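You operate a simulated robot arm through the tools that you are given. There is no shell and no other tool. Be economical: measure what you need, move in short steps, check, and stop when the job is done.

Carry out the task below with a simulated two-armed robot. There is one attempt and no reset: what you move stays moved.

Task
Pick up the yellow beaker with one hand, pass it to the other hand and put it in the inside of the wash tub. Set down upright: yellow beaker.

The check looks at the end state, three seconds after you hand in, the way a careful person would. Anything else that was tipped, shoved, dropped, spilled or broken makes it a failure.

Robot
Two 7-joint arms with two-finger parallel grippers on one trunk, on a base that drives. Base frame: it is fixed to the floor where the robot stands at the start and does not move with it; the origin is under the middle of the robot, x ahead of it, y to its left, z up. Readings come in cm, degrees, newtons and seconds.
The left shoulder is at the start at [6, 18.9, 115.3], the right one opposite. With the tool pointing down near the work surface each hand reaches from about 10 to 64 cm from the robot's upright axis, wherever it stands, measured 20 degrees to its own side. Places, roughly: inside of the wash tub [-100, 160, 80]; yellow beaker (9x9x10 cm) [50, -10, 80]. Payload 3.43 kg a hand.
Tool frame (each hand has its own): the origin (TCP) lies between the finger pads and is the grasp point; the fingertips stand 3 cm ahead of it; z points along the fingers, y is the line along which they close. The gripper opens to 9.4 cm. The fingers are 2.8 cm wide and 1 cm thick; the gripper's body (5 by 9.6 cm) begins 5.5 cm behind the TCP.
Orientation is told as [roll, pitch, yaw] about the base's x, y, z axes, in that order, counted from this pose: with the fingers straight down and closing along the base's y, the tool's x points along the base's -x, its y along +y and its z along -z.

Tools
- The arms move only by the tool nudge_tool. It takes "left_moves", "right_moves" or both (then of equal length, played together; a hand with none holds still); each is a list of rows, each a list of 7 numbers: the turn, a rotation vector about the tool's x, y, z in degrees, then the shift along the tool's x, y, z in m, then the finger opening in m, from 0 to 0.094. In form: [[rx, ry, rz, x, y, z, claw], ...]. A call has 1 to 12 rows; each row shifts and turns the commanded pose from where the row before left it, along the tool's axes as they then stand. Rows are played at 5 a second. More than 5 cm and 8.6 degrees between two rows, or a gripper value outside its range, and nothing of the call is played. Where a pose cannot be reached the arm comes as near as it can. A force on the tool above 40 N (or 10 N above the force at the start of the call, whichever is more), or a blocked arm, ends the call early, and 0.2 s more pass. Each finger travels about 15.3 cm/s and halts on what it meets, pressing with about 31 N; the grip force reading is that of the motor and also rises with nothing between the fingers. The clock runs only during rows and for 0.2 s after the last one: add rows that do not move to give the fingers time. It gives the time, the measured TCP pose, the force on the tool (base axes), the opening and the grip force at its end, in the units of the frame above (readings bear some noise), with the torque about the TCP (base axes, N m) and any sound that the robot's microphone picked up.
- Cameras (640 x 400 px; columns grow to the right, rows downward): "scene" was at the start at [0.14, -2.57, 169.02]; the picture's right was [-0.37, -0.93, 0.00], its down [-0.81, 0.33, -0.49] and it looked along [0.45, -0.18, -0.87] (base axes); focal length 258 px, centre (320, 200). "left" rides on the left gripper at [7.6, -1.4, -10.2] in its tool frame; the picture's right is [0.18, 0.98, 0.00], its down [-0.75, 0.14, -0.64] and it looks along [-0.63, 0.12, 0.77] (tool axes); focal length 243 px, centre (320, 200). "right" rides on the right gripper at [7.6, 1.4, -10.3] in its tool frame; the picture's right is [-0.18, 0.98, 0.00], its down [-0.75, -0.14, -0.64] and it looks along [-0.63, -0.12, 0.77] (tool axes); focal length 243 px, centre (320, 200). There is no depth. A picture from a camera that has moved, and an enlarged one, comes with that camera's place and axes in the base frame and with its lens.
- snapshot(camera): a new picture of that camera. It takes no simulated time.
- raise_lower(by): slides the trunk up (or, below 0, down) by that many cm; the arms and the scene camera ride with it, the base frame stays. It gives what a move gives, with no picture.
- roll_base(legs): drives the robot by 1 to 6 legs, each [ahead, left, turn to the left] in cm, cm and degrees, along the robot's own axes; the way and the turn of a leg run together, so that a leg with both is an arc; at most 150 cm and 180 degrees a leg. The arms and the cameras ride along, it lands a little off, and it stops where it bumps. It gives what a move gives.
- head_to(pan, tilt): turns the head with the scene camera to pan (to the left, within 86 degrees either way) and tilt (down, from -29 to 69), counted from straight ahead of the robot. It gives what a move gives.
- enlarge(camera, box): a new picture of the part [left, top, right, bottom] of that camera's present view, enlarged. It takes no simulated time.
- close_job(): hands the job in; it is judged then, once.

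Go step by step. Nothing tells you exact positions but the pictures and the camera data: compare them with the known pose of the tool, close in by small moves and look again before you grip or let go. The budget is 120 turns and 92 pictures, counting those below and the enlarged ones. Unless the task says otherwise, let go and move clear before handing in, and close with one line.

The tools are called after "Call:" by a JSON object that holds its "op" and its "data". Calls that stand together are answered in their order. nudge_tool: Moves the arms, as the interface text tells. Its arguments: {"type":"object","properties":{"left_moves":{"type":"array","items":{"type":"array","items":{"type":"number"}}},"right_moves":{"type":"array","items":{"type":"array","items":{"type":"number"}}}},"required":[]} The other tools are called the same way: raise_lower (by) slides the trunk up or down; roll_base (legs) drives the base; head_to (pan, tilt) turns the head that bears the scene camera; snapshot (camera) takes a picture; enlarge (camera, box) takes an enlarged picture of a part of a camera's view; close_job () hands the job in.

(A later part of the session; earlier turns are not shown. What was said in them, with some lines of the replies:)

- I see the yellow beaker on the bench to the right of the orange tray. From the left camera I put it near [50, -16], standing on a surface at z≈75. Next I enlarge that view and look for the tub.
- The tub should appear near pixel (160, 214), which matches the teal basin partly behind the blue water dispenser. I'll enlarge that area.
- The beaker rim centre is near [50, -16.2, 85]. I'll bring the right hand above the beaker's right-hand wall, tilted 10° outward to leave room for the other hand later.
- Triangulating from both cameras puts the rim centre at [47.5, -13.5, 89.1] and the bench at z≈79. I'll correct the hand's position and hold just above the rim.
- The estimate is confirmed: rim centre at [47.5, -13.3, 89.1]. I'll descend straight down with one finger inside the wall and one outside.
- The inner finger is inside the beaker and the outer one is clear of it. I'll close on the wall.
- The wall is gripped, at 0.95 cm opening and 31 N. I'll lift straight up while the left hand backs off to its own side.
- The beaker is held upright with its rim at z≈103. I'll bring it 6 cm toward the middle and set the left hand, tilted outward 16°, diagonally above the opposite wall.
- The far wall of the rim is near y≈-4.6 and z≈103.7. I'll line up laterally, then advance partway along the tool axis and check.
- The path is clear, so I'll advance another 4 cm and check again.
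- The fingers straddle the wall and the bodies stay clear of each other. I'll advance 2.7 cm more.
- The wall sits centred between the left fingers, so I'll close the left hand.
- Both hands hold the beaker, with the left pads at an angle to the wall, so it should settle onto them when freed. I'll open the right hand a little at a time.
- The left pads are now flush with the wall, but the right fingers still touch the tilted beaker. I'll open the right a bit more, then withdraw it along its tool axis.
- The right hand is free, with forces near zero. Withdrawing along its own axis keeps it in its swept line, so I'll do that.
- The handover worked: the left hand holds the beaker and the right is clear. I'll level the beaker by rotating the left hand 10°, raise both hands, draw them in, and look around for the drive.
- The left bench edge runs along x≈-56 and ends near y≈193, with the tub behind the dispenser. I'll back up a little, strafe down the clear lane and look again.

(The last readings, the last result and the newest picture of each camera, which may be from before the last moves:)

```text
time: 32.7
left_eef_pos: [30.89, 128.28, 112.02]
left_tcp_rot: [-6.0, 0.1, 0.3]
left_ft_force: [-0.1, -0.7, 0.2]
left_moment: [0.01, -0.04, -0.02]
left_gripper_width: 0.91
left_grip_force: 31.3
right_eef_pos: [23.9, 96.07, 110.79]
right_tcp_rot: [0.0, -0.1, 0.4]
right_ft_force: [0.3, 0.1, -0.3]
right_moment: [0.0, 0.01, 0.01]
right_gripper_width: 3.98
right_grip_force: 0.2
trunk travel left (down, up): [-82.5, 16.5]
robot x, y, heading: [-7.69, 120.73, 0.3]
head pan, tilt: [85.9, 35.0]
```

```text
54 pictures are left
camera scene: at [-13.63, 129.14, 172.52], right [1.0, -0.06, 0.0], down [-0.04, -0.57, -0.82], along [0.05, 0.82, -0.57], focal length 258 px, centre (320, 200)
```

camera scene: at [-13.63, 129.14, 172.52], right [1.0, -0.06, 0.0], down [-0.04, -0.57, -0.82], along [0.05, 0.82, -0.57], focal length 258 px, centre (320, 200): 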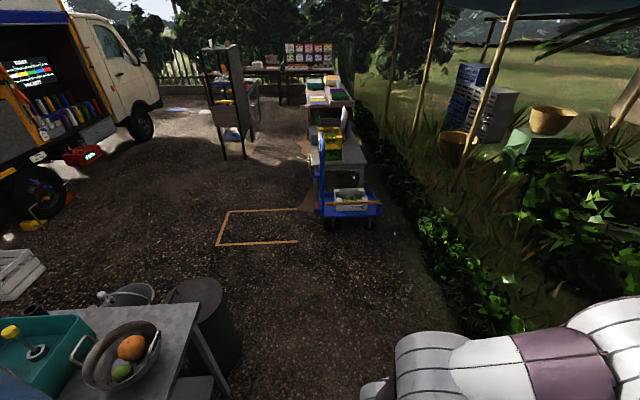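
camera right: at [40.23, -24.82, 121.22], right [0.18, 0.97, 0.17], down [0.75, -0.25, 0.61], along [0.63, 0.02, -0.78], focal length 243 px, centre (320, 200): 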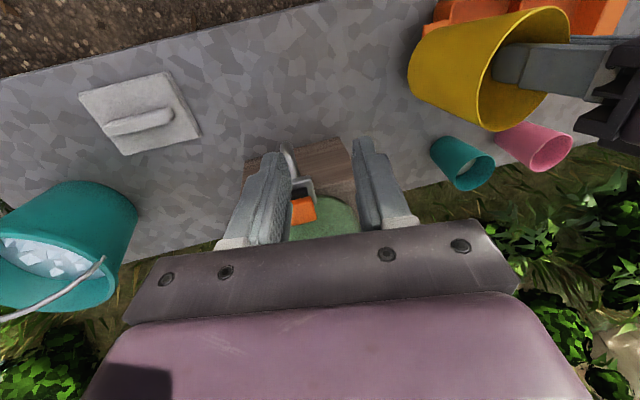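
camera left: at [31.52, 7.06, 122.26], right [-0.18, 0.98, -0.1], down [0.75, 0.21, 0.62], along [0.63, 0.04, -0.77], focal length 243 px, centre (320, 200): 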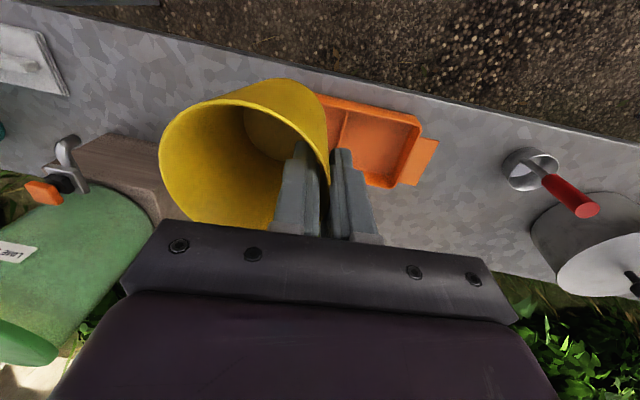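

The tub is next to a colander, and a barrel and a bucket stand beyond the bench's end. I'll drive past the end of the bench, turn around and look at the tub properly.

Call:
{"op": "roll_base", "data": {"legs": [[0, 105, 0], [0, 0, 150]]}}

Call:
{"op": "head_to", "data": {"pan": 40, "tilt": 35}}

Call:
{"op": "snapshot", "data": {"camera": "scene"}}

```text
time: 44.3
left_eef_pos: [-46.78, 238.68, 111.94]
left_tcp_rot: [-6.1, 0.0, 150.9]
left_ft_force: [0.7, -0.2, 0.2]
left_moment: [-0.02, 0.01, 0.0]
left_gripper_width: 0.94
left_grip_force: 30.7
right_eef_pos: [-24.94, 263.27, 110.76]
right_tcp_rot: [0.0, 0.0, 151.0]
right_ft_force: [0.4, 0.5, 1.0]
right_moment: [-0.02, 0.04, 0.01]
right_gripper_width: 3.99
right_grip_force: 0.1
trunk travel left (down, up): [-82.5, 16.5]
robot x, y, heading: [-8.88, 226.18, 150.9]
head pan, tilt: [85.9, 35.0]
```

```text
time: 45.4
left_eef_pos: [-46.86, 238.6, 112.0]
left_tcp_rot: [-6.0, 0.0, 150.9]
left_ft_force: [0.2, 0.0, -0.2]
left_moment: [0.0, 0.01, -0.01]
left_gripper_width: 0.92
left_grip_force: 31.1
right_eef_pos: [-24.76, 263.13, 110.79]
right_tcp_rot: [0.0, 0.0, 150.8]
right_ft_force: [-0.3, 0.1, 0.4]
right_moment: [-0.02, 0.0, 0.05]
right_gripper_width: 3.99
right_grip_force: 0.0
trunk travel left (down, up): [-82.5, 16.5]
robot x, y, heading: [-9.29, 226.25, 150.9]
head pan, tilt: [40.0, 35.0]
```

```text
53 pictures are left
camera scene: at [-12.34, 221.48, 172.53], right [-0.19, 0.98, 0.0], down [0.56, 0.11, -0.82], along [-0.8, -0.16, -0.57], focal length 258 px, centre (320, 200)
```

scene: 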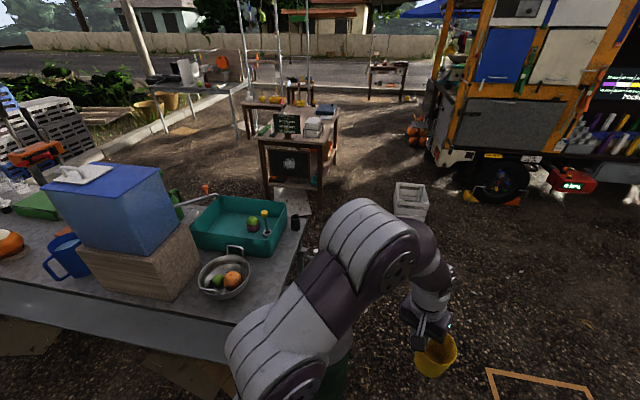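

Call:
{"op": "enlarge", "data": {"camera": "scene", "box": [140, 160, 320, 300]}}

Call:
{"op": "enlarge", "data": {"camera": "scene", "box": [360, 260, 500, 400]}}

```text
2.86 times, centred on (230, 230) of scene
camera zoom: at [-12.34, 221.48, 172.53], right [-0.19, 0.98, 0.0], down [0.56, 0.11, -0.82], along [-0.8, -0.16, -0.57], focal length 737 px, centre (577, 114)
```

zoom: 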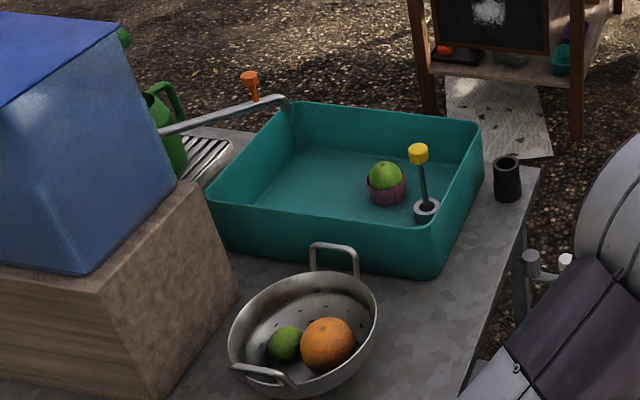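

```text
2.86 times, centred on (430, 330) of scene
camera zoom: at [-12.34, 221.48, 172.53], right [-0.19, 0.98, 0.0], down [0.56, 0.11, -0.82], along [-0.8, -0.16, -0.57], focal length 737 px, centre (6, -171)
```

zoom: 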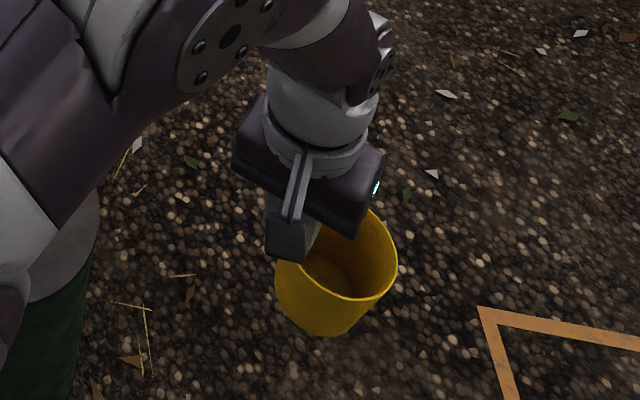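

The tub spans roughly x -90…-122 and y 140…181, with a bowl and a stoppered bottle in its north half. Its south half is free, around [-104, 152]. The far side of the bench looks like the best approach, so I'll turn toward -x, move clear of the end and look ahead.

Call:
{"op": "roll_base", "data": {"legs": [[0, 0, 29], [0, -40, 0]]}}

Call:
{"op": "head_to", "data": {"pan": 15, "tilt": 35}}

Call:
{"op": "snapshot", "data": {"camera": "scene"}}

```text
time: 49.4
left_eef_pos: [-48.1, 258.75, 111.91]
left_tcp_rot: [-5.9, 0.0, -179.8]
left_ft_force: [0.1, -0.5, -0.6]
left_moment: [-0.02, -0.01, -0.02]
left_gripper_width: 0.92
left_grip_force: 30.9
right_eef_pos: [-41.05, 290.98, 110.67]
right_tcp_rot: [0.0, 0.0, -179.9]
right_ft_force: [-0.5, 0.0, -0.1]
right_moment: [0.0, -0.03, 0.01]
right_gripper_width: 4.03
right_grip_force: 0.1
trunk travel left (down, up): [-82.5, 16.5]
robot x, y, heading: [-8.99, 266.24, -179.8]
head pan, tilt: [40.0, 35.0]
```

```text
time: 50.3
left_eef_pos: [-48.11, 258.77, 111.89]
left_tcp_rot: [-6.0, -0.1, -179.9]
left_ft_force: [0.1, 0.1, -1.3]
left_moment: [0.0, -0.02, -0.01]
left_gripper_width: 0.93
left_grip_force: 30.8
right_eef_pos: [-40.98, 291.14, 110.72]
right_tcp_rot: [0.0, 0.0, -179.8]
right_ft_force: [0.6, -0.2, -0.3]
right_moment: [0.01, -0.04, -0.01]
right_gripper_width: 4.0
right_grip_force: 0.1
trunk travel left (down, up): [-82.5, 16.5]
robot x, y, heading: [-8.97, 266.57, -179.8]
head pan, tilt: [15.0, 35.0]
```

```text
50 pictures are left
camera scene: at [-11.48, 264.12, 172.53], right [-0.26, 0.96, 0.0], down [0.55, 0.15, -0.82], along [-0.79, -0.22, -0.57], focal length 258 px, centre (320, 200)
```

scene: 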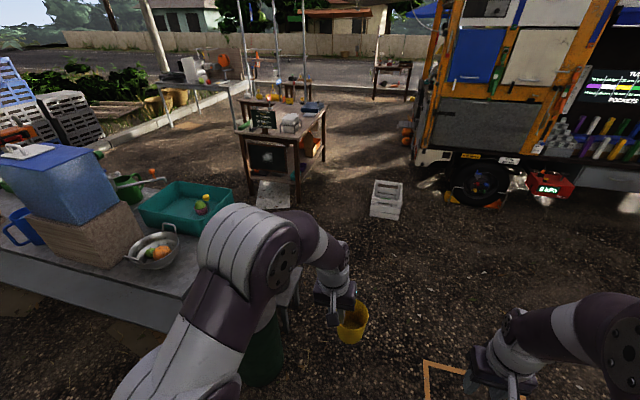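

The ground ahead is clear up to about x≈-240. I'll drive forward 145 cm, then look to the left.

Call:
{"op": "roll_base", "data": {"legs": [[145, 0, 0]]}}

Call:
{"op": "head_to", "data": {"pan": 70, "tilt": 45}}

Call:
{"op": "snapshot", "data": {"camera": "scene"}}

```text
time: 57.5
left_eef_pos: [-194.53, 257.68, 112.03]
left_tcp_rot: [-6.0, 0.1, -179.4]
left_ft_force: [-0.1, 0.3, -0.1]
left_moment: [0.01, 0.03, -0.03]
left_gripper_width: 0.91
left_grip_force: 30.7
right_eef_pos: [-187.59, 289.94, 110.63]
right_tcp_rot: [0.0, 0.0, -179.6]
right_ft_force: [0.3, 0.2, 0.0]
right_moment: [0.0, 0.0, 0.02]
right_gripper_width: 3.98
right_grip_force: 0.1
trunk travel left (down, up): [-82.5, 16.5]
robot x, y, heading: [-155.3, 265.84, -179.3]
head pan, tilt: [15.0, 35.0]
```

```text
time: 58.8
left_eef_pos: [-194.53, 257.74, 111.87]
left_tcp_rot: [-5.9, 0.0, -179.4]
left_ft_force: [0.1, 1.1, -0.6]
left_moment: [-0.02, 0.0, 0.03]
left_gripper_width: 0.92
left_grip_force: 31.0
right_eef_pos: [-187.67, 290.01, 110.68]
right_tcp_rot: [0.0, 0.0, -179.5]
right_ft_force: [-0.1, 0.9, 0.4]
right_moment: [-0.03, 0.0, -0.02]
right_gripper_width: 4.02
right_grip_force: 0.1
trunk travel left (down, up): [-82.5, 16.5]
robot x, y, heading: [-155.38, 265.67, -179.5]
head pan, tilt: [70.0, 45.0]
```

```text
49 pictures are left
camera scene: at [-152.18, 257.89, 171.05], right [-0.94, 0.33, 0.0], down [0.24, 0.67, -0.71], along [-0.24, -0.67, -0.71], focal length 258 px, centre (320, 200)
```

scene: 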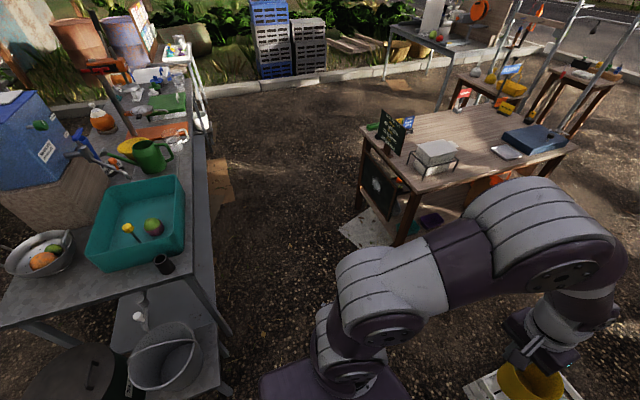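

The far side of the bench has a clear lane about 115 cm wide. I'll turn to face +x here, ease back and strafe alongside the tub.

Call:
{"op": "roll_base", "data": {"legs": [[0, 0, 179.5], [-15, 0, 0], [0, -132, 0]]}}

Call:
{"op": "head_to", "data": {"pan": 15, "tilt": 50}}

Call:
{"op": "snapshot", "data": {"camera": "scene"}}

Call:
{"op": "snapshot", "data": {"camera": "left"}}

```text
time: 73.6
left_eef_pos: [-137.09, 139.62, 111.9]
left_tcp_rot: [-6.1, 0.1, -2.8]
left_ft_force: [0.8, 1.1, -1.5]
left_moment: [0.01, 0.01, -0.03]
left_gripper_width: 0.89
left_grip_force: 31.2
right_eef_pos: [-145.96, 107.83, 110.68]
right_tcp_rot: [0.0, 0.0, -3.0]
right_ft_force: [0.2, 0.0, 0.1]
right_moment: [-0.01, -0.01, -0.02]
right_gripper_width: 4.0
right_grip_force: 0.0
trunk travel left (down, up): [-82.5, 16.5]
robot x, y, heading: [-176.63, 134.28, -3.0]
head pan, tilt: [70.0, 45.0]
```

```text
time: 74.9
left_eef_pos: [-137.01, 139.62, 111.97]
left_tcp_rot: [-6.0, 0.1, -2.9]
left_ft_force: [-0.5, -0.5, -0.7]
left_moment: [-0.01, 0.01, 0.02]
left_gripper_width: 0.92
left_grip_force: 30.8
right_eef_pos: [-145.88, 107.82, 110.7]
right_tcp_rot: [-0.1, 0.0, -3.0]
right_ft_force: [-0.4, 0.1, -0.1]
right_moment: [-0.01, 0.01, 0.0]
right_gripper_width: 4.02
right_grip_force: 0.0
trunk travel left (down, up): [-82.5, 16.5]
robot x, y, heading: [-176.56, 133.85, -3.2]
head pan, tilt: [15.0, 50.0]
```

```text
48 pictures are left
camera scene: at [-174.9, 135.86, 170.35], right [0.21, -0.98, 0.0], down [-0.75, -0.16, -0.64], along [0.63, 0.14, -0.77], focal length 258 px, centre (320, 200)
```

scene: 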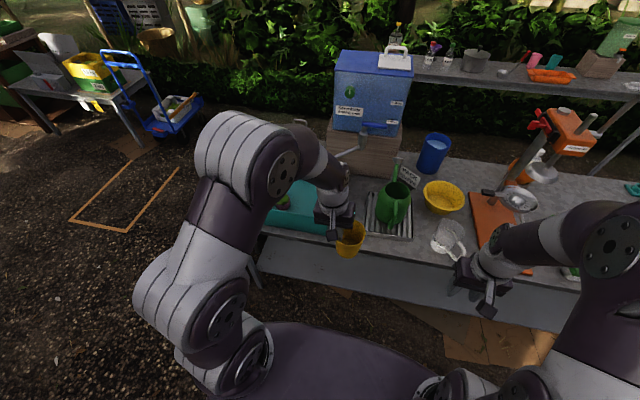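

```text
47 pictures are left
camera left: at [-144.61, 139.49, 122.25], right [-0.13, 0.99, -0.1], down [0.76, 0.17, 0.62], along [0.63, 0.01, -0.77], focal length 243 px, centre (320, 200)
```

left: 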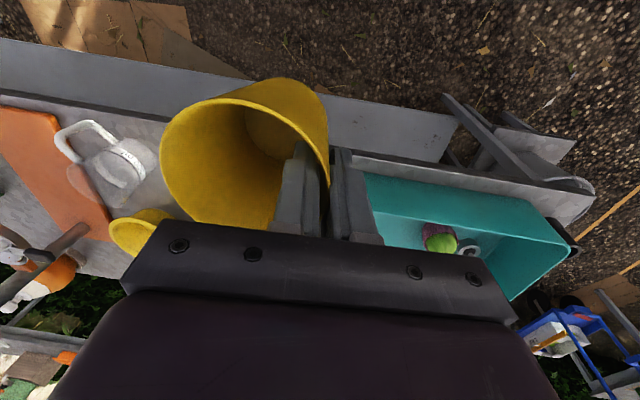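

I'm alongside the tub. I'll check the pipe between the dispenser and the tub before moving in.

Call:
{"op": "enlarge", "data": {"camera": "scene", "box": [250, 90, 450, 250]}}

```text
2.50 times, centred on (350, 170) of scene
camera zoom: at [-174.9, 135.86, 170.35], right [0.21, -0.98, 0.0], down [-0.75, -0.16, -0.64], along [0.63, 0.14, -0.77], focal length 645 px, centre (245, 275)
```

zoom: 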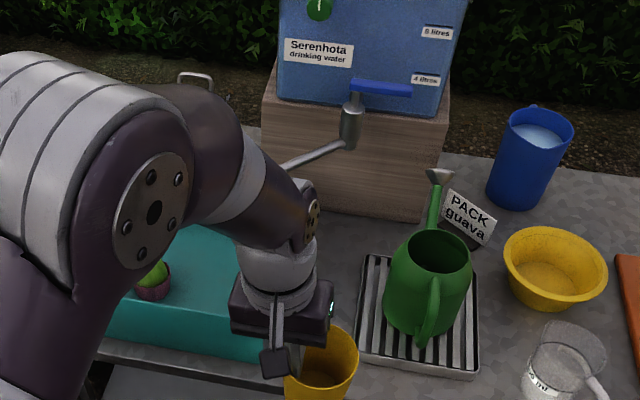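

The dispenser's swivel spout reaches over the tub, ending near [-103, 152] at z≈103. I'll keep to the tub's -x side and put the beaker around [-114, 150]. Now I square up and move closer.

Call:
{"op": "roll_base", "data": {"legs": [[0, 0, 3], [12, 0, 0]]}}

Call:
{"op": "nudge_tool", "data": {"left_moves": [[0, 0, 0, 0, 0, -0.04, 0], [0, 0, 0, 0, 0, -0.04, 0], [0, 0, 0, 0.03, 0, 0, 0], [0, 0, 0, 0.03, 0, 0, 0], [0, 0, 0, 0.03, 0, 0, 0], [0, 0, 0, 0, 0, 0, 0]]}}

Call:
{"op": "snapshot", "data": {"camera": "left"}}

Call:
{"op": "snapshot", "data": {"camera": "scene"}}

```text
time: 76.5
left_eef_pos: [-125.52, 141.91, 112.0]
left_tcp_rot: [-6.0, -0.1, 0.2]
left_ft_force: [0.0, -0.2, -0.5]
left_moment: [-0.01, -0.01, -0.02]
left_gripper_width: 0.92
left_grip_force: 30.8
right_eef_pos: [-132.77, 109.58, 110.74]
right_tcp_rot: [-0.1, -0.1, 0.3]
right_ft_force: [-0.6, -0.3, 0.4]
right_moment: [0.0, 0.0, -0.02]
right_gripper_width: 3.99
right_grip_force: 0.0
trunk travel left (down, up): [-82.5, 16.5]
robot x, y, heading: [-164.66, 133.84, -0.1]
head pan, tilt: [15.0, 50.0]
```

```text
time: 77.9
left_eef_pos: [-134.58, 142.87, 119.96]
left_tcp_rot: [-6.0, 0.0, 0.3]
left_ft_force: [0.8, -0.2, 0.2]
left_moment: [0.01, 0.01, 0.0]
left_gripper_width: 0.92
left_grip_force: 30.6
right_eef_pos: [-132.7, 109.57, 110.63]
right_tcp_rot: [0.0, 0.0, 0.2]
right_ft_force: [-0.2, -0.6, 0.9]
right_moment: [0.01, 0.02, 0.0]
right_gripper_width: 3.99
right_grip_force: 0.0
trunk travel left (down, up): [-82.5, 16.5]
robot x, y, heading: [-165.16, 134.35, -0.1]
head pan, tilt: [15.0, 50.0]
```

```text
45 pictures are left
camera left: at [-142.17, 142.24, 130.23], right [-0.19, 0.98, -0.1], down [0.75, 0.21, 0.62], along [0.63, 0.04, -0.78], focal length 243 px, centre (320, 200)
```

left: 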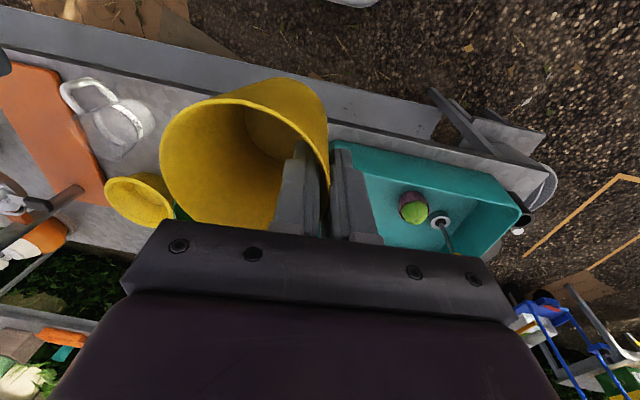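

```text
44 pictures are left
camera scene: at [-163.09, 135.95, 170.35], right [0.26, -0.96, 0.0], down [-0.74, -0.2, -0.64], along [0.62, 0.17, -0.77], focal length 258 px, centre (320, 200)
```

scene: 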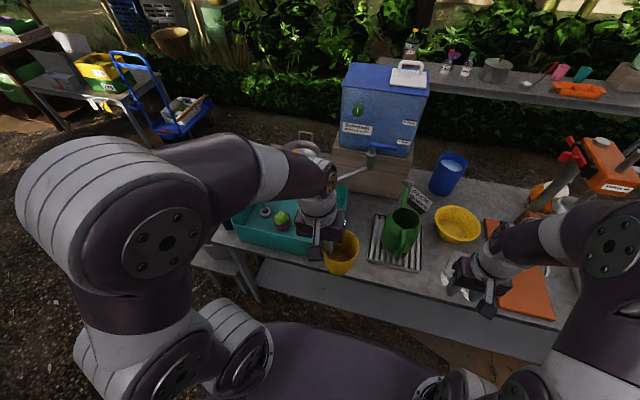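

Call:
{"op": "enlarge", "data": {"camera": "left", "box": [320, 120, 560, 270]}}

Call:
{"op": "enlarge", "data": {"camera": "scene", "box": [210, 130, 410, 290]}}

```text
2.67 times, centred on (440, 195) of left
camera zoom: at [-142.17, 142.24, 130.23], right [-0.19, 0.98, -0.1], down [0.75, 0.21, 0.62], along [0.63, 0.04, -0.78], focal length 647 px, centre (0, 213)
```

zoom: 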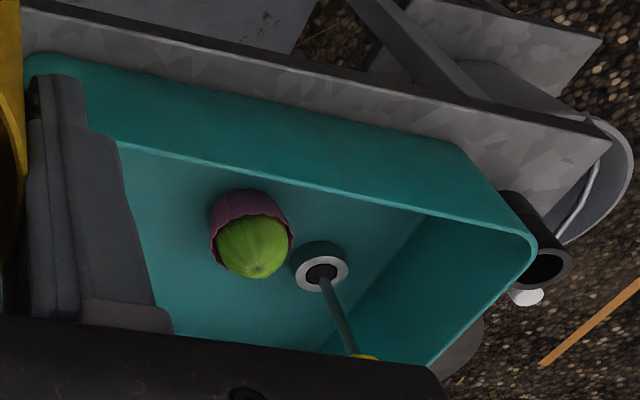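

```text
2.50 times, centred on (310, 210) of scene
camera zoom: at [-163.09, 135.95, 170.35], right [0.26, -0.96, 0.0], down [-0.74, -0.2, -0.64], along [0.62, 0.17, -0.77], focal length 645 px, centre (345, 175)
```

zoom: 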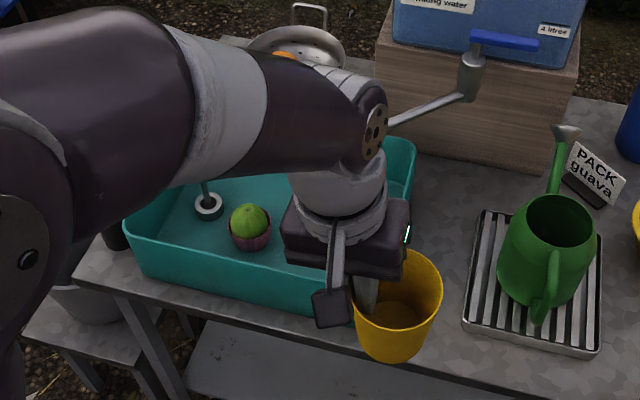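

The tub's -x wall is at x≈-118.5, its rim at z≈90.5, and the bowl at [-110, 165.5]. I need the spout tip more exactly, so I'll look from the right camera.

Call:
{"op": "snapshot", "data": {"camera": "right"}}

```text
41 pictures are left
camera right: at [-140.1, 111.07, 121.0], right [0.18, 0.98, 0.0], down [0.75, -0.14, 0.64], along [0.63, -0.12, -0.77], focal length 243 px, centre (320, 200)
```

right: 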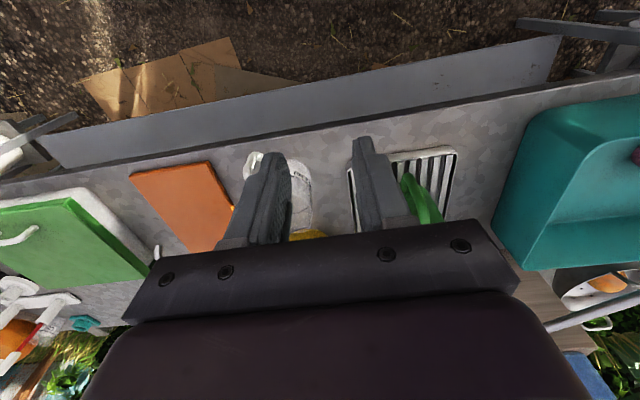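

The spout tip is around [-103, 154, 103]. A target of [-112, 150] for the beaker keeps the hand clear of both spout and bowl. I'll move above it at z=120.

Call:
{"op": "nudge_tool", "data": {"left_moves": [[0, 0, 0, -0.0372, 0.0183, -0.0019, 0], [0, 0, 0, -0.0372, 0.0183, -0.0019, 0], [0, 0, 0, -0.0372, 0.0183, -0.0019, 0], [0, 0, 0, -0.0372, 0.0183, -0.0019, 0], [0, 0, 0, -0.0372, 0.0183, -0.0019, 0], [0, 0, 0, -0.0372, 0.0183, -0.0019, 0], [0, 0, 0, 0, 0, 0, 0], [0, 0, 0, 0, 0, 0, 0]]}}

Call:
{"op": "snapshot", "data": {"camera": "left"}}

Call:
{"op": "snapshot", "data": {"camera": "scene"}}

```text
time: 79.7
left_eef_pos: [-114.47, 153.66, 116.98]
left_tcp_rot: [-6.0, 0.1, 0.2]
left_ft_force: [-0.5, -0.3, -0.1]
left_moment: [0.06, 0.02, -0.01]
left_gripper_width: 0.9
left_grip_force: 31.3
left hand out of reach, approached as far as the arm can: row 5, 6
right_eef_pos: [-132.76, 109.51, 110.74]
right_tcp_rot: [0.0, -0.1, 0.2]
right_ft_force: [-0.1, 0.4, 0.8]
right_moment: [-0.02, -0.02, -0.01]
right_gripper_width: 3.99
right_grip_force: 0.0
trunk travel left (down, up): [-82.5, 16.5]
robot x, y, heading: [-164.72, 133.9, 0.3]
head pan, tilt: [15.0, 50.0]
```

```text
40 pictures are left
camera left: at [-122.07, 153.01, 127.19], right [-0.19, 0.98, -0.1], down [0.75, 0.21, 0.62], along [0.63, 0.04, -0.77], focal length 243 px, centre (320, 200)
```

left: 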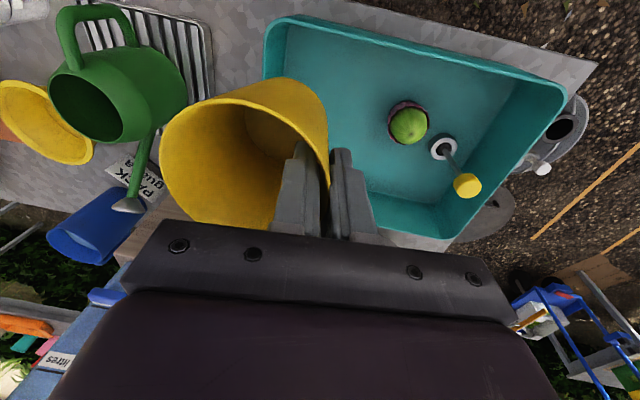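

```text
39 pictures are left
camera scene: at [-163.16, 135.98, 170.35], right [0.26, -0.97, 0.0], down [-0.74, -0.2, -0.64], along [0.62, 0.17, -0.77], focal length 258 px, centre (320, 200)
```

scene: 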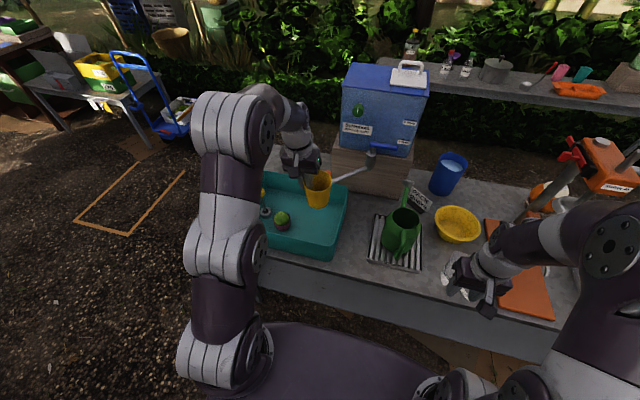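

The arm stopped slightly short of reach at this height. I'll check the spout relative to the beaker before correcting.

Call:
{"op": "enlarge", "data": {"camera": "scene", "box": [240, 110, 420, 260]}}

Call:
{"op": "enlarge", "data": {"camera": "left", "box": [250, 0, 600, 240]}}

```text
2.67 times, centred on (330, 185) of scene
camera zoom: at [-163.16, 135.98, 170.35], right [0.26, -0.97, 0.0], down [-0.74, -0.2, -0.64], along [0.62, 0.17, -0.77], focal length 688 px, centre (293, 240)
```

zoom: 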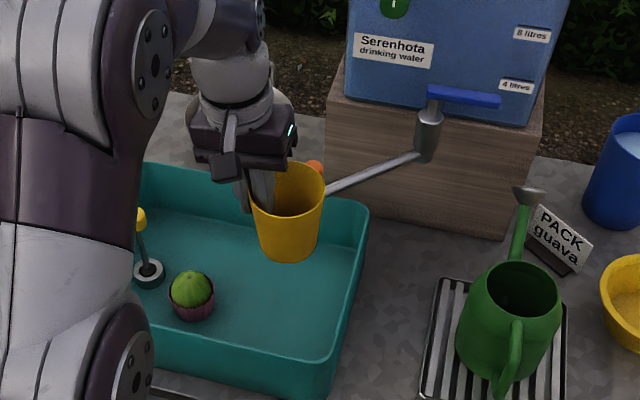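

```text
1.67 times, centred on (425, 120) of left
camera zoom: at [-122.07, 153.01, 127.19], right [-0.19, 0.98, -0.1], down [0.75, 0.21, 0.62], along [0.63, 0.04, -0.77], focal length 404 px, centre (145, 333)
```

zoom: 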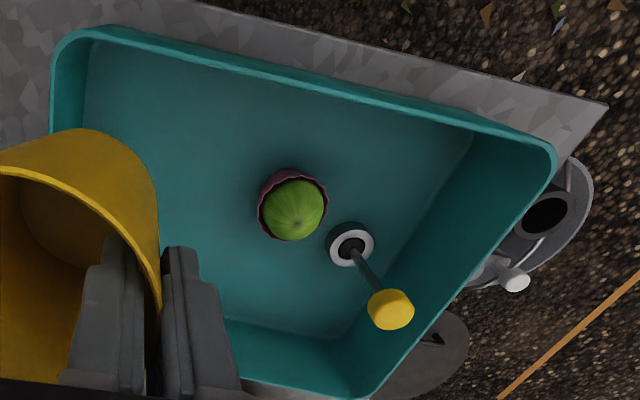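

The spout tip is hidden behind the beaker but farther in +x. Reach improves lower down, so I'll descend 5 cm and check the pose.

Call:
{"op": "nudge_tool", "data": {"left_moves": [[0, 0, 0, 0, -0.0026, 0.0248, 0], [0, 0, 0, 0, -0.0026, 0.0248, 0], [0, 0, 0, 0, 0, 0, 0], [0, 0, 0, 0, 0, 0, 0]]}}

```text
time: 80.7
left_eef_pos: [-114.21, 152.37, 112.14]
left_tcp_rot: [-6.0, 0.0, 0.1]
left_ft_force: [-0.1, -0.8, 0.2]
left_moment: [-0.02, 0.01, -0.01]
left_gripper_width: 0.92
left_grip_force: 31.0
right_eef_pos: [-132.68, 109.55, 110.76]
right_tcp_rot: [0.1, 0.0, 0.2]
right_ft_force: [-0.3, 0.3, -0.1]
right_moment: [0.01, 0.03, -0.01]
right_gripper_width: 4.0
right_grip_force: 0.0
trunk travel left (down, up): [-82.5, 16.5]
robot x, y, heading: [-164.15, 134.22, 0.4]
head pan, tilt: [15.0, 50.0]
```

I'll correct the offset to [-112.3, 154] and descend to z≈106.

Call:
{"op": "nudge_tool", "data": {"left_moves": [[0, 0, 0, -0.0063, 0.0074, 0.0193, 0], [0, 0, 0, -0.0063, 0.0074, 0.0193, 0], [0, 0, 0, -0.0063, 0.0074, 0.0193, 0], [0, 0, 0, 0, 0, 0, 0], [0, 0, 0, 0, 0, 0, 0]]}}

Call:
{"op": "snapshot", "data": {"camera": "left"}}

Call:
{"op": "enlarge", "data": {"camera": "scene", "box": [240, 110, 420, 260]}}

```text
time: 81.9
left_eef_pos: [-112.43, 154.17, 106.14]
left_tcp_rot: [-6.0, 0.0, 0.2]
left_ft_force: [0.0, 0.0, -0.8]
left_moment: [0.03, -0.01, 0.02]
left_gripper_width: 0.92
left_grip_force: 31.4
right_eef_pos: [-132.7, 109.63, 110.68]
right_tcp_rot: [0.0, 0.0, 0.2]
right_ft_force: [-0.7, -0.2, -0.5]
right_moment: [0.03, 0.01, 0.01]
right_gripper_width: 4.01
right_grip_force: 0.0
trunk travel left (down, up): [-82.5, 16.5]
robot x, y, heading: [-164.73, 134.22, 0.2]
head pan, tilt: [15.0, 50.0]
```

```text
36 pictures are left
camera left: at [-120.14, 153.49, 116.41], right [-0.19, 0.98, -0.1], down [0.75, 0.21, 0.62], along [0.63, 0.04, -0.77], focal length 243 px, centre (320, 200)
```

left: 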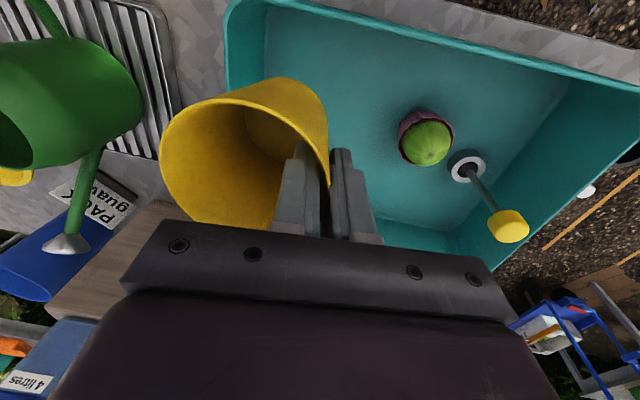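

```text
2.67 times, centred on (330, 185) of scene
camera zoom: at [-163.18, 135.97, 170.35], right [0.26, -0.96, 0.0], down [-0.74, -0.2, -0.64], along [0.62, 0.17, -0.77], focal length 688 px, centre (293, 240)
```

zoom: 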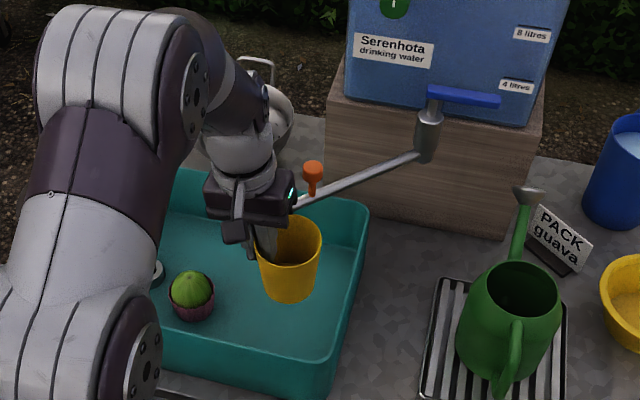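

The spout tip works out near [-104.5, 153.5, 102], about 3 cm from the hand's descent path. I'll turn the right hand's camera toward it to watch the gap.

Call:
{"op": "nudge_tool", "data": {"right_moves": [[0, 0, -8, 0, 0, -0.02, 0.04], [0, 0, -8, 0, 0, -0.02, 0.04], [0, 0, -8, 0, 0, 0, 0.04], [0, 0, -8, 0, 0, 0, 0.04], [0, 0, -8, 0, 0, 0, 0.04], [0, -8, 0, 0, 0, 0, 0.04], [0, -8, 0, 0, 0, 0, 0.04], [0, -8, 0, 0, 0, 0, 0.04], [0, -8, 0, 0, 0, 0, 0.04], [0, -5, 0, 0, 0, 0, 0.04], [0, 0, 0, 0, 0, 0, 0.04]]}}

Call:
{"op": "snapshot", "data": {"camera": "right"}}

```text
time: 84.3
left_eef_pos: [-112.54, 154.12, 106.15]
left_tcp_rot: [-6.0, 0.0, 0.1]
left_ft_force: [0.6, 0.1, -0.1]
left_moment: [0.0, 0.02, 0.04]
left_gripper_width: 0.91
left_grip_force: 30.9
right_eef_pos: [-132.7, 109.56, 114.69]
right_tcp_rot: [0.0, -37.0, 40.2]
right_ft_force: [0.0, -0.4, 0.3]
right_moment: [-0.01, -0.01, -0.02]
right_gripper_width: 3.99
right_grip_force: 0.1
trunk travel left (down, up): [-82.5, 16.5]
robot x, y, heading: [-164.54, 134.11, 0.1]
head pan, tilt: [15.0, 50.0]
```

```text
34 pictures are left
camera right: at [-142.83, 102.84, 118.39], right [-0.52, 0.85, 0.11], down [0.25, 0.03, 0.97], along [0.81, 0.53, -0.23], focal length 243 px, centre (320, 200)
```

right: 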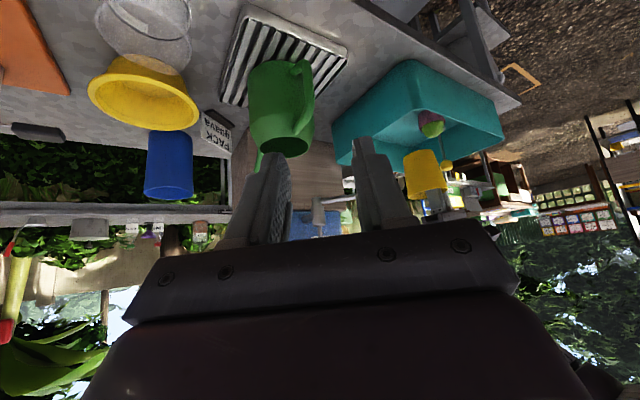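

Call:
{"op": "enlarge", "data": {"camera": "right", "box": [290, 70, 520, 240]}}

```text
2.35 times, centred on (405, 155) of right
camera zoom: at [-142.83, 102.84, 118.39], right [-0.52, 0.85, 0.11], down [0.25, 0.03, 0.97], along [0.81, 0.53, -0.23], focal length 571 px, centre (120, 306)
```

zoom: 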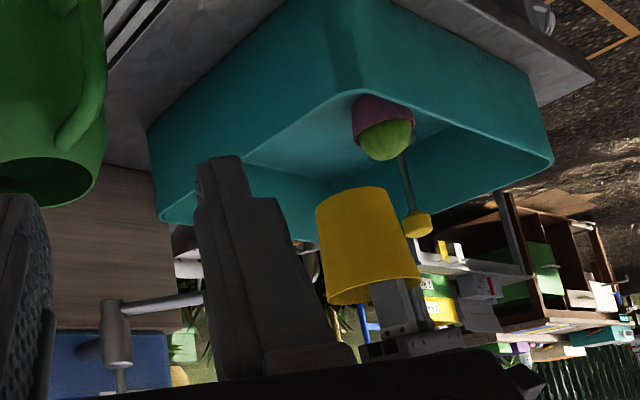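

Call:
{"op": "nudge_tool", "data": {"right_moves": [[0, 0, 0, 0, 0, 0, 0.02], [0, 0, 0, 0, 0, 0, 0.005], [0, 0, 0, 0, 0, 0, 0.005]]}}

Call:
{"op": "enlarge", "data": {"camera": "right", "box": [290, 70, 520, 240]}}

```text
time: 85.1
left_eef_pos: [-112.43, 154.07, 105.98]
left_tcp_rot: [-6.1, 0.0, 0.3]
left_ft_force: [0.0, -1.2, -0.5]
left_moment: [0.02, 0.0, -0.02]
left_gripper_width: 0.9
left_grip_force: 30.7
right_eef_pos: [-132.65, 109.54, 114.71]
right_tcp_rot: [0.0, -37.0, 40.3]
right_ft_force: [0.5, 0.2, -0.3]
right_moment: [0.0, 0.02, 0.01]
right_gripper_width: 0.51
right_grip_force: 0.2
trunk travel left (down, up): [-82.5, 16.5]
robot x, y, heading: [-164.13, 133.94, 0.4]
head pan, tilt: [15.0, 50.0]
```

```text
2.35 times, centred on (405, 155) of right
camera zoom: at [-142.84, 102.82, 118.4], right [-0.52, 0.85, 0.11], down [0.26, 0.03, 0.97], along [0.81, 0.53, -0.23], focal length 571 px, centre (120, 306)
```

zoom: 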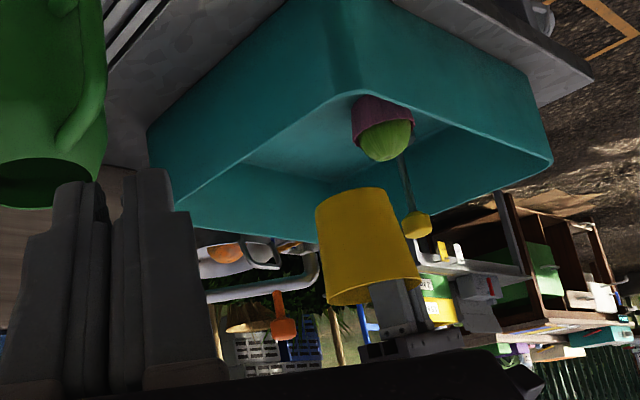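

The spout tip now triangulates consistently at [-103.2, 155, 102.7], leaving about 4 cm to the hand. I'll descend 9 cm vertically and check.

Call:
{"op": "nudge_tool", "data": {"left_moves": [[0, 0, 0, 0, 0.0031, 0.0298, 0], [0, 0, 0, 0, 0.0031, 0.0298, 0], [0, 0, 0, 0, 0.0031, 0.0298, 0], [0, 0, 0, 0, 0, 0, 0], [0, 0, 0, 0, 0, 0, 0]]}}

Call:
{"op": "enlarge", "data": {"camera": "right", "box": [290, 70, 520, 240]}}

Call:
{"op": "snapshot", "data": {"camera": "left"}}

Call:
{"op": "enlarge", "data": {"camera": "scene", "box": [240, 110, 420, 260]}}

```text
time: 86.3
left_eef_pos: [-112.55, 154.18, 97.1]
left_tcp_rot: [-6.0, 0.0, 0.2]
left_ft_force: [0.5, -0.5, -0.8]
left_moment: [0.04, 0.02, -0.03]
left_gripper_width: 0.9
left_grip_force: 30.5
right_eef_pos: [-132.6, 109.44, 114.74]
right_tcp_rot: [0.0, -37.0, 40.3]
right_ft_force: [-0.5, 0.3, 0.1]
right_moment: [0.0, 0.01, 0.01]
right_gripper_width: 0.51
right_grip_force: 0.1
trunk travel left (down, up): [-82.5, 16.5]
robot x, y, heading: [-164.26, 134.47, 0.4]
head pan, tilt: [15.0, 50.0]
```

```text
2.35 times, centred on (405, 155) of right
camera zoom: at [-142.84, 102.82, 118.4], right [-0.52, 0.85, 0.11], down [0.26, 0.03, 0.97], along [0.81, 0.53, -0.23], focal length 571 px, centre (120, 306)
```

zoom: 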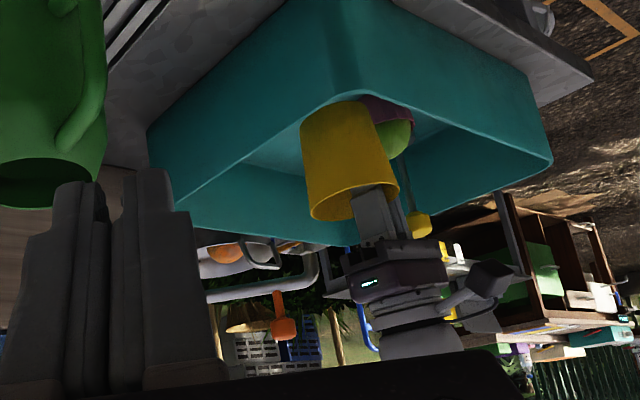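

```text
30 pictures are left
camera left: at [-120.12, 153.7, 107.45], right [-0.19, 0.98, -0.1], down [0.75, 0.21, 0.62], along [0.63, 0.04, -0.77], focal length 243 px, centre (320, 200)
```

left: 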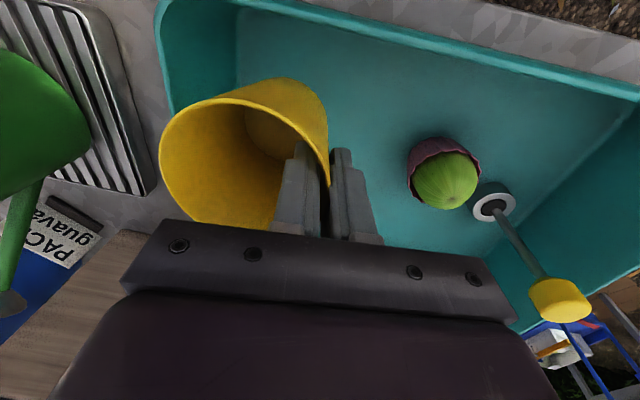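

```text
2.67 times, centred on (330, 185) of scene
camera zoom: at [-163.19, 135.97, 170.35], right [0.26, -0.96, 0.0], down [-0.74, -0.2, -0.64], along [0.62, 0.17, -0.77], focal length 688 px, centre (293, 240)
```

zoom: 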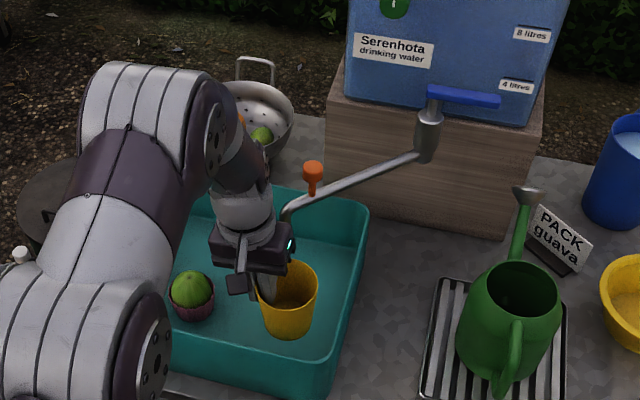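

The hand is clear of the spout by roughly 3 cm, and the beaker has entered the tub's outline. I'll descend 6 cm more.

Call:
{"op": "nudge_tool", "data": {"left_moves": [[0, 0, 0, 0, 0.0021, 0.0199, 0], [0, 0, 0, 0, 0.0021, 0.0199, 0], [0, 0, 0, 0, 0.0021, 0.0199, 0], [0, 0, 0, 0, 0, 0, 0], [0, 0, 0, 0, 0, 0, 0]]}}

Call:
{"op": "enlarge", "data": {"camera": "right", "box": [290, 70, 520, 240]}}

Call:
{"op": "enlarge", "data": {"camera": "scene", "box": [260, 150, 360, 240]}}

```text
time: 87.5
left_eef_pos: [-112.39, 154.03, 91.18]
left_tcp_rot: [-6.1, 0.0, 0.2]
left_ft_force: [-0.4, -0.7, -0.3]
left_moment: [0.0, -0.01, -0.04]
left_gripper_width: 0.91
left_grip_force: 31.3
right_eef_pos: [-132.68, 109.47, 114.84]
right_tcp_rot: [0.0, -37.1, 40.2]
right_ft_force: [-0.2, 0.2, 0.1]
right_moment: [0.01, 0.0, -0.01]
right_gripper_width: 0.51
right_grip_force: 0.2
trunk travel left (down, up): [-82.5, 16.5]
robot x, y, heading: [-164.6, 134.11, 0.4]
head pan, tilt: [15.0, 50.0]
```

```text
2.35 times, centred on (405, 155) of right
camera zoom: at [-142.84, 102.83, 118.4], right [-0.52, 0.85, 0.11], down [0.26, 0.03, 0.97], along [0.81, 0.53, -0.23], focal length 571 px, centre (120, 306)
```

zoom: 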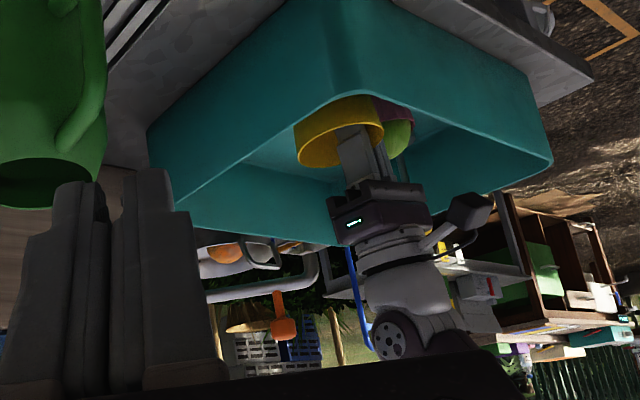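

```text
4.44 times, centred on (310, 195) of scene
camera zoom: at [-163.18, 135.98, 170.35], right [0.26, -0.96, 0.0], down [-0.74, -0.2, -0.64], along [0.62, 0.17, -0.77], focal length 1146 px, centre (364, 222)
```

zoom: 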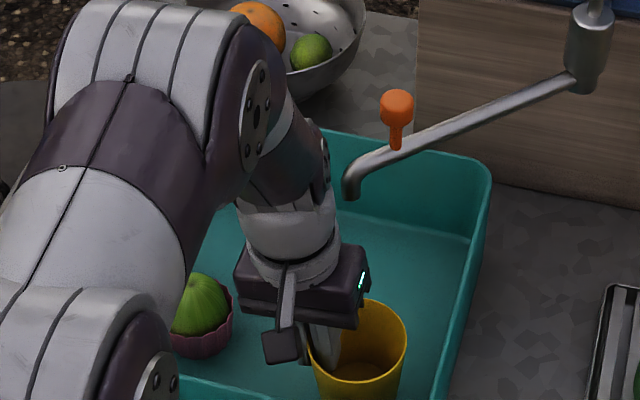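

Everything is clear. I'll lower in small steps to find the floor.

Call:
{"op": "nudge_tool", "data": {"left_moves": [[0, 0, 0, 0, 0.0005, 0.005, 0], [0, 0, 0, 0, 0.0005, 0.005, 0], [0, 0, 0, 0, 0.0005, 0.005, 0], [0, 0, 0, 0, 0.0005, 0.005, 0], [0, 0, 0, 0, 0, 0, 0]]}}

Call:
{"op": "snapshot", "data": {"camera": "left"}}

```text
time: 88.7
left_eef_pos: [-112.35, 154.01, 89.19]
left_tcp_rot: [-6.0, 0.1, 0.2]
left_ft_force: [-0.8, -0.2, -0.1]
left_moment: [-0.01, -0.02, -0.02]
left_gripper_width: 0.88
left_grip_force: 31.5
right_eef_pos: [-132.65, 109.58, 114.71]
right_tcp_rot: [0.0, -37.0, 40.1]
right_ft_force: [0.3, -0.2, -0.7]
right_moment: [0.02, 0.0, 0.01]
right_gripper_width: 0.48
right_grip_force: 0.0
trunk travel left (down, up): [-82.5, 16.5]
robot x, y, heading: [-164.49, 134.53, 0.1]
head pan, tilt: [15.0, 50.0]
```

```text
26 pictures are left
camera left: at [-120.02, 153.38, 99.52], right [-0.19, 0.98, -0.1], down [0.75, 0.21, 0.62], along [0.63, 0.04, -0.77], focal length 243 px, centre (320, 200)
```

left: 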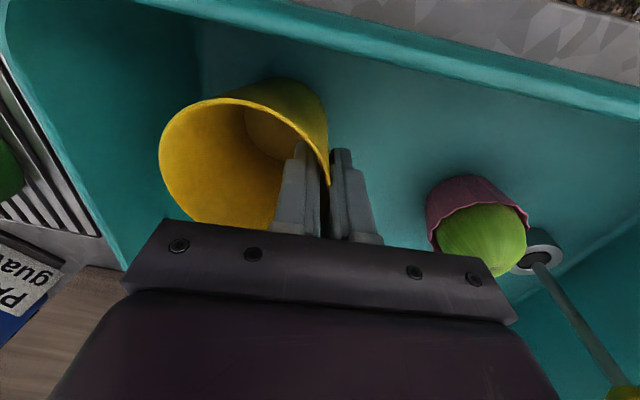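

Not touching yet. I'll continue in 2 mm steps.

Call:
{"op": "nudge_tool", "data": {"left_moves": [[0, 0, 0, 0, 0.0002, 0.002, 0], [0, 0, 0, 0, 0.0002, 0.002, 0], [0, 0, 0, 0, 0.0002, 0.002, 0], [0, 0, 0, 0, 0.0002, 0.002, 0], [0, 0, 0, 0, 0.0002, 0.002, 0], [0, 0, 0, 0, 0, 0, 0]]}}

```text
time: 90.1
left_eef_pos: [-112.36, 153.92, 88.29]
left_tcp_rot: [-6.0, -0.3, 0.2]
left_ft_force: [4.9, 4.5, 22.4]
left_moment: [-0.13, 0.29, -0.03]
left_gripper_width: 0.89
left_grip_force: 31.0
right_eef_pos: [-132.88, 109.53, 114.79]
right_tcp_rot: [-0.1, -37.1, 40.2]
right_ft_force: [-0.1, -0.4, -0.3]
right_moment: [-0.01, 0.03, 0.04]
right_gripper_width: 0.49
right_grip_force: 0.1
trunk travel left (down, up): [-82.5, 16.5]
robot x, y, heading: [-164.76, 134.24, 0.3]
head pan, tilt: [15.0, 50.0]
```

Floor contact at z≈88.3. I'll ease up 2 mm to take off the load, then look before letting go.

Call:
{"op": "nudge_tool", "data": {"left_moves": [[0, 0, 0, 0, -0.0001, -0.001, 0], [0, 0, 0, 0, -0.0001, -0.001, 0], [0, 0, 0, 0, 0, 0, 0]]}}

Call:
{"op": "enlarge", "data": {"camera": "scene", "box": [280, 170, 360, 240]}}

```text
time: 90.9
left_eef_pos: [-112.56, 153.9, 88.31]
left_tcp_rot: [-6.0, 0.1, 0.2]
left_ft_force: [2.9, 0.6, 12.4]
left_moment: [-0.24, 0.01, 0.06]
left_gripper_width: 0.87
left_grip_force: 30.9
right_eef_pos: [-132.78, 109.42, 114.71]
right_tcp_rot: [0.0, -37.0, 40.2]
right_ft_force: [-0.1, -0.2, -0.7]
right_moment: [-0.02, 0.0, 0.01]
right_gripper_width: 0.5
right_grip_force: 0.1
trunk travel left (down, up): [-82.5, 16.5]
robot x, y, heading: [-164.96, 134.16, 0.1]
head pan, tilt: [15.0, 50.0]
```

```text
5.71 times, centred on (320, 205) of scene
camera zoom: at [-163.28, 135.92, 170.35], right [0.26, -0.97, 0.0], down [-0.74, -0.2, -0.64], along [0.62, 0.17, -0.77], focal length 1474 px, centre (320, 171)
```

zoom: 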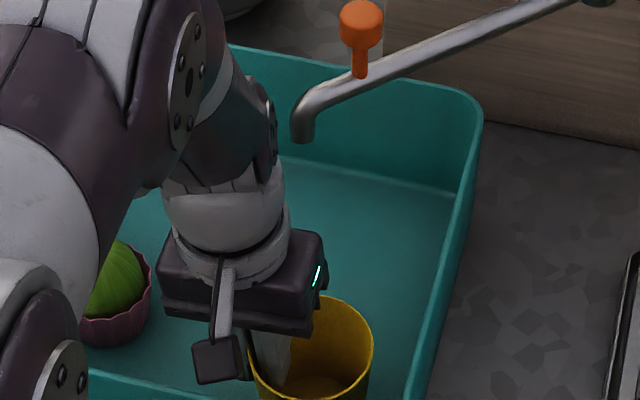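

The beaker is standing on the floor. I'll ease another millimetre and open gently to 2.6 cm.

Call:
{"op": "nudge_tool", "data": {"left_moves": [[0, 0, 0, 0, -0.0001, -0.001, 0], [0, 0, 0, 0, 0, 0, 0.01], [0, 0, 0, 0, 0, 0, 0.014], [0, 0, 0, 0, 0, 0, 0.018], [0, 0, 0, 0, 0, 0, 0.022], [0, 0, 0, 0, 0, 0, 0.026], [0, 0, 0, 0, 0, 0, 0.026]]}}

Call:
{"op": "snapshot", "data": {"camera": "left"}}

```text
time: 92.5
left_eef_pos: [-112.46, 153.99, 88.38]
left_tcp_rot: [-5.9, 0.1, 0.2]
left_ft_force: [0.4, 0.5, 0.4]
left_moment: [0.0, -0.02, 0.03]
left_gripper_width: 2.57
left_grip_force: 0.0
right_eef_pos: [-132.71, 109.47, 114.73]
right_tcp_rot: [0.0, -37.0, 40.2]
right_ft_force: [0.0, 0.3, 0.5]
right_moment: [-0.01, 0.02, -0.01]
right_gripper_width: 0.49
right_grip_force: 0.1
trunk travel left (down, up): [-82.5, 16.5]
robot x, y, heading: [-164.77, 134.32, -0.0]
head pan, tilt: [15.0, 50.0]
```

```text
24 pictures are left
camera left: at [-120.12, 153.4, 98.69], right [-0.19, 0.98, -0.1], down [0.75, 0.21, 0.62], along [0.63, 0.04, -0.77], focal length 243 px, centre (320, 200)
```

left: 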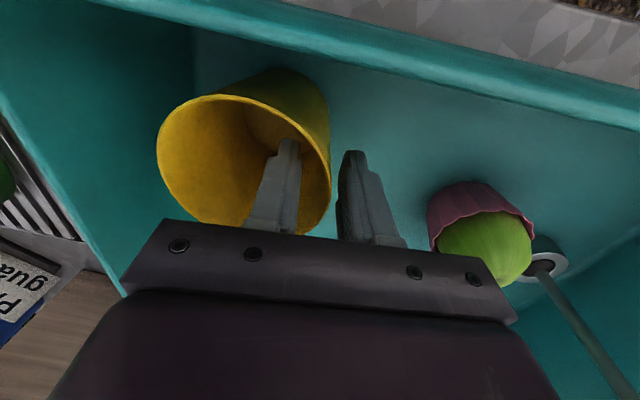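

The beaker stands free with both fingers clear of its wall. I'll withdraw straight along the tool axis, then back away from the tub.

Call:
{"op": "nudge_tool", "data": {"left_moves": [[0, 0, 0, 0, 0, -0.015, 0.026], [0, 0, 0, 0, 0, -0.025, 0.026], [0, 0, 0, 0, 0, -0.03, 0.026], [0, 0, 0, 0, 0, -0.04, 0.026], [0, 0, 0, 0, 0, -0.04, 0.026], [0, 0, 0, 0.02, 0, -0.03, 0.026], [0, 0, 0, 0.04, 0, 0, 0.026], [0, 0, 0, 0.04, 0, 0, 0.026], [0, 0, 0, 0.04, 0, 0, 0.026], [0, 0, 0, 0, 0, 0, 0.026]]}}

Call:
{"op": "snapshot", "data": {"camera": "left"}}

Call:
{"op": "enlarge", "data": {"camera": "scene", "box": [240, 110, 420, 260]}}

Call:
{"op": "snapshot", "data": {"camera": "right"}}

```text
time: 94.7
left_eef_pos: [-126.72, 155.61, 106.38]
left_tcp_rot: [-6.0, 0.1, 0.2]
left_ft_force: [-0.9, 0.5, 0.1]
left_moment: [-0.01, 0.02, 0.01]
left_gripper_width: 2.59
left_grip_force: 0.1
right_eef_pos: [-132.58, 109.51, 114.61]
right_tcp_rot: [0.0, -37.0, 40.2]
right_ft_force: [0.0, -0.3, 0.2]
right_moment: [-0.02, 0.0, -0.02]
right_gripper_width: 0.5
right_grip_force: 0.0
trunk travel left (down, up): [-82.5, 16.5]
robot x, y, heading: [-164.72, 134.22, 0.1]
head pan, tilt: [15.0, 50.0]
```

```text
23 pictures are left
camera left: at [-134.28, 155.15, 116.53], right [-0.19, 0.98, -0.1], down [0.75, 0.21, 0.62], along [0.63, 0.04, -0.78], focal length 243 px, centre (320, 200)
```

left: 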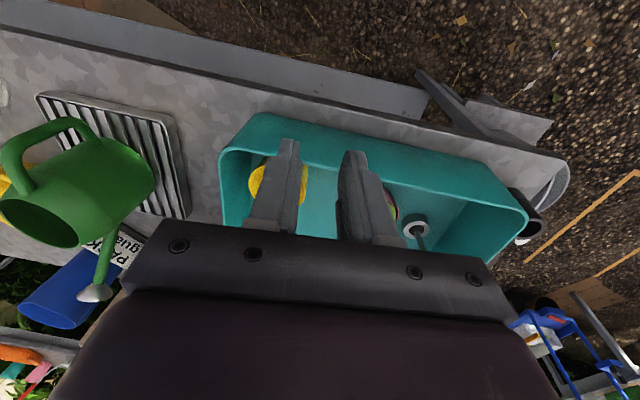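

```text
2.67 times, centred on (330, 185) of scene
camera zoom: at [-163.08, 135.98, 170.35], right [0.26, -0.97, 0.0], down [-0.74, -0.2, -0.64], along [0.62, 0.17, -0.77], focal length 688 px, centre (293, 240)
```

zoom: 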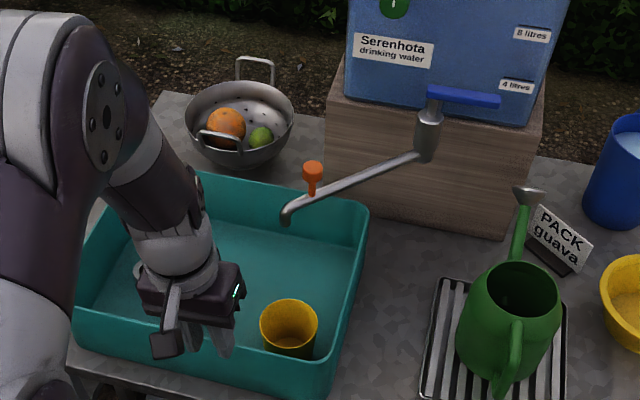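

```text
21 pictures are left
camera right: at [-142.77, 102.83, 118.39], right [-0.52, 0.85, 0.11], down [0.26, 0.03, 0.97], along [0.81, 0.53, -0.23], focal length 243 px, centre (320, 200)
```

right: 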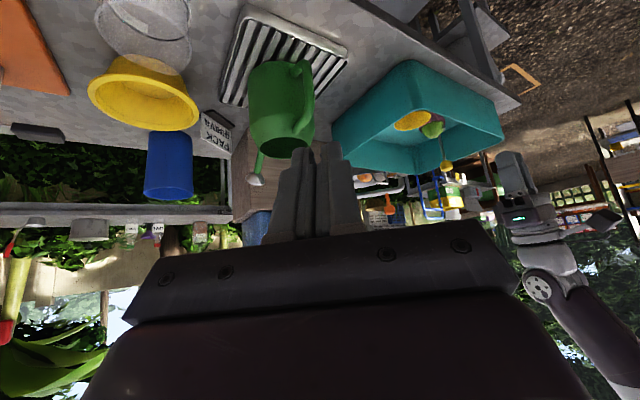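

The beaker stands upright on the tub floor. The bowl, bottle and spout look undisturbed, and both hands are clear, so I'm handing in.

Call:
{"op": "close_job", "data": {}}

```text
The job is handed in.
```

The right hand picked up the yellow beaker and passed it to the left, which set it down upright inside the wash tub; nothing else appeared disturbed in the last pictures before I handed in.
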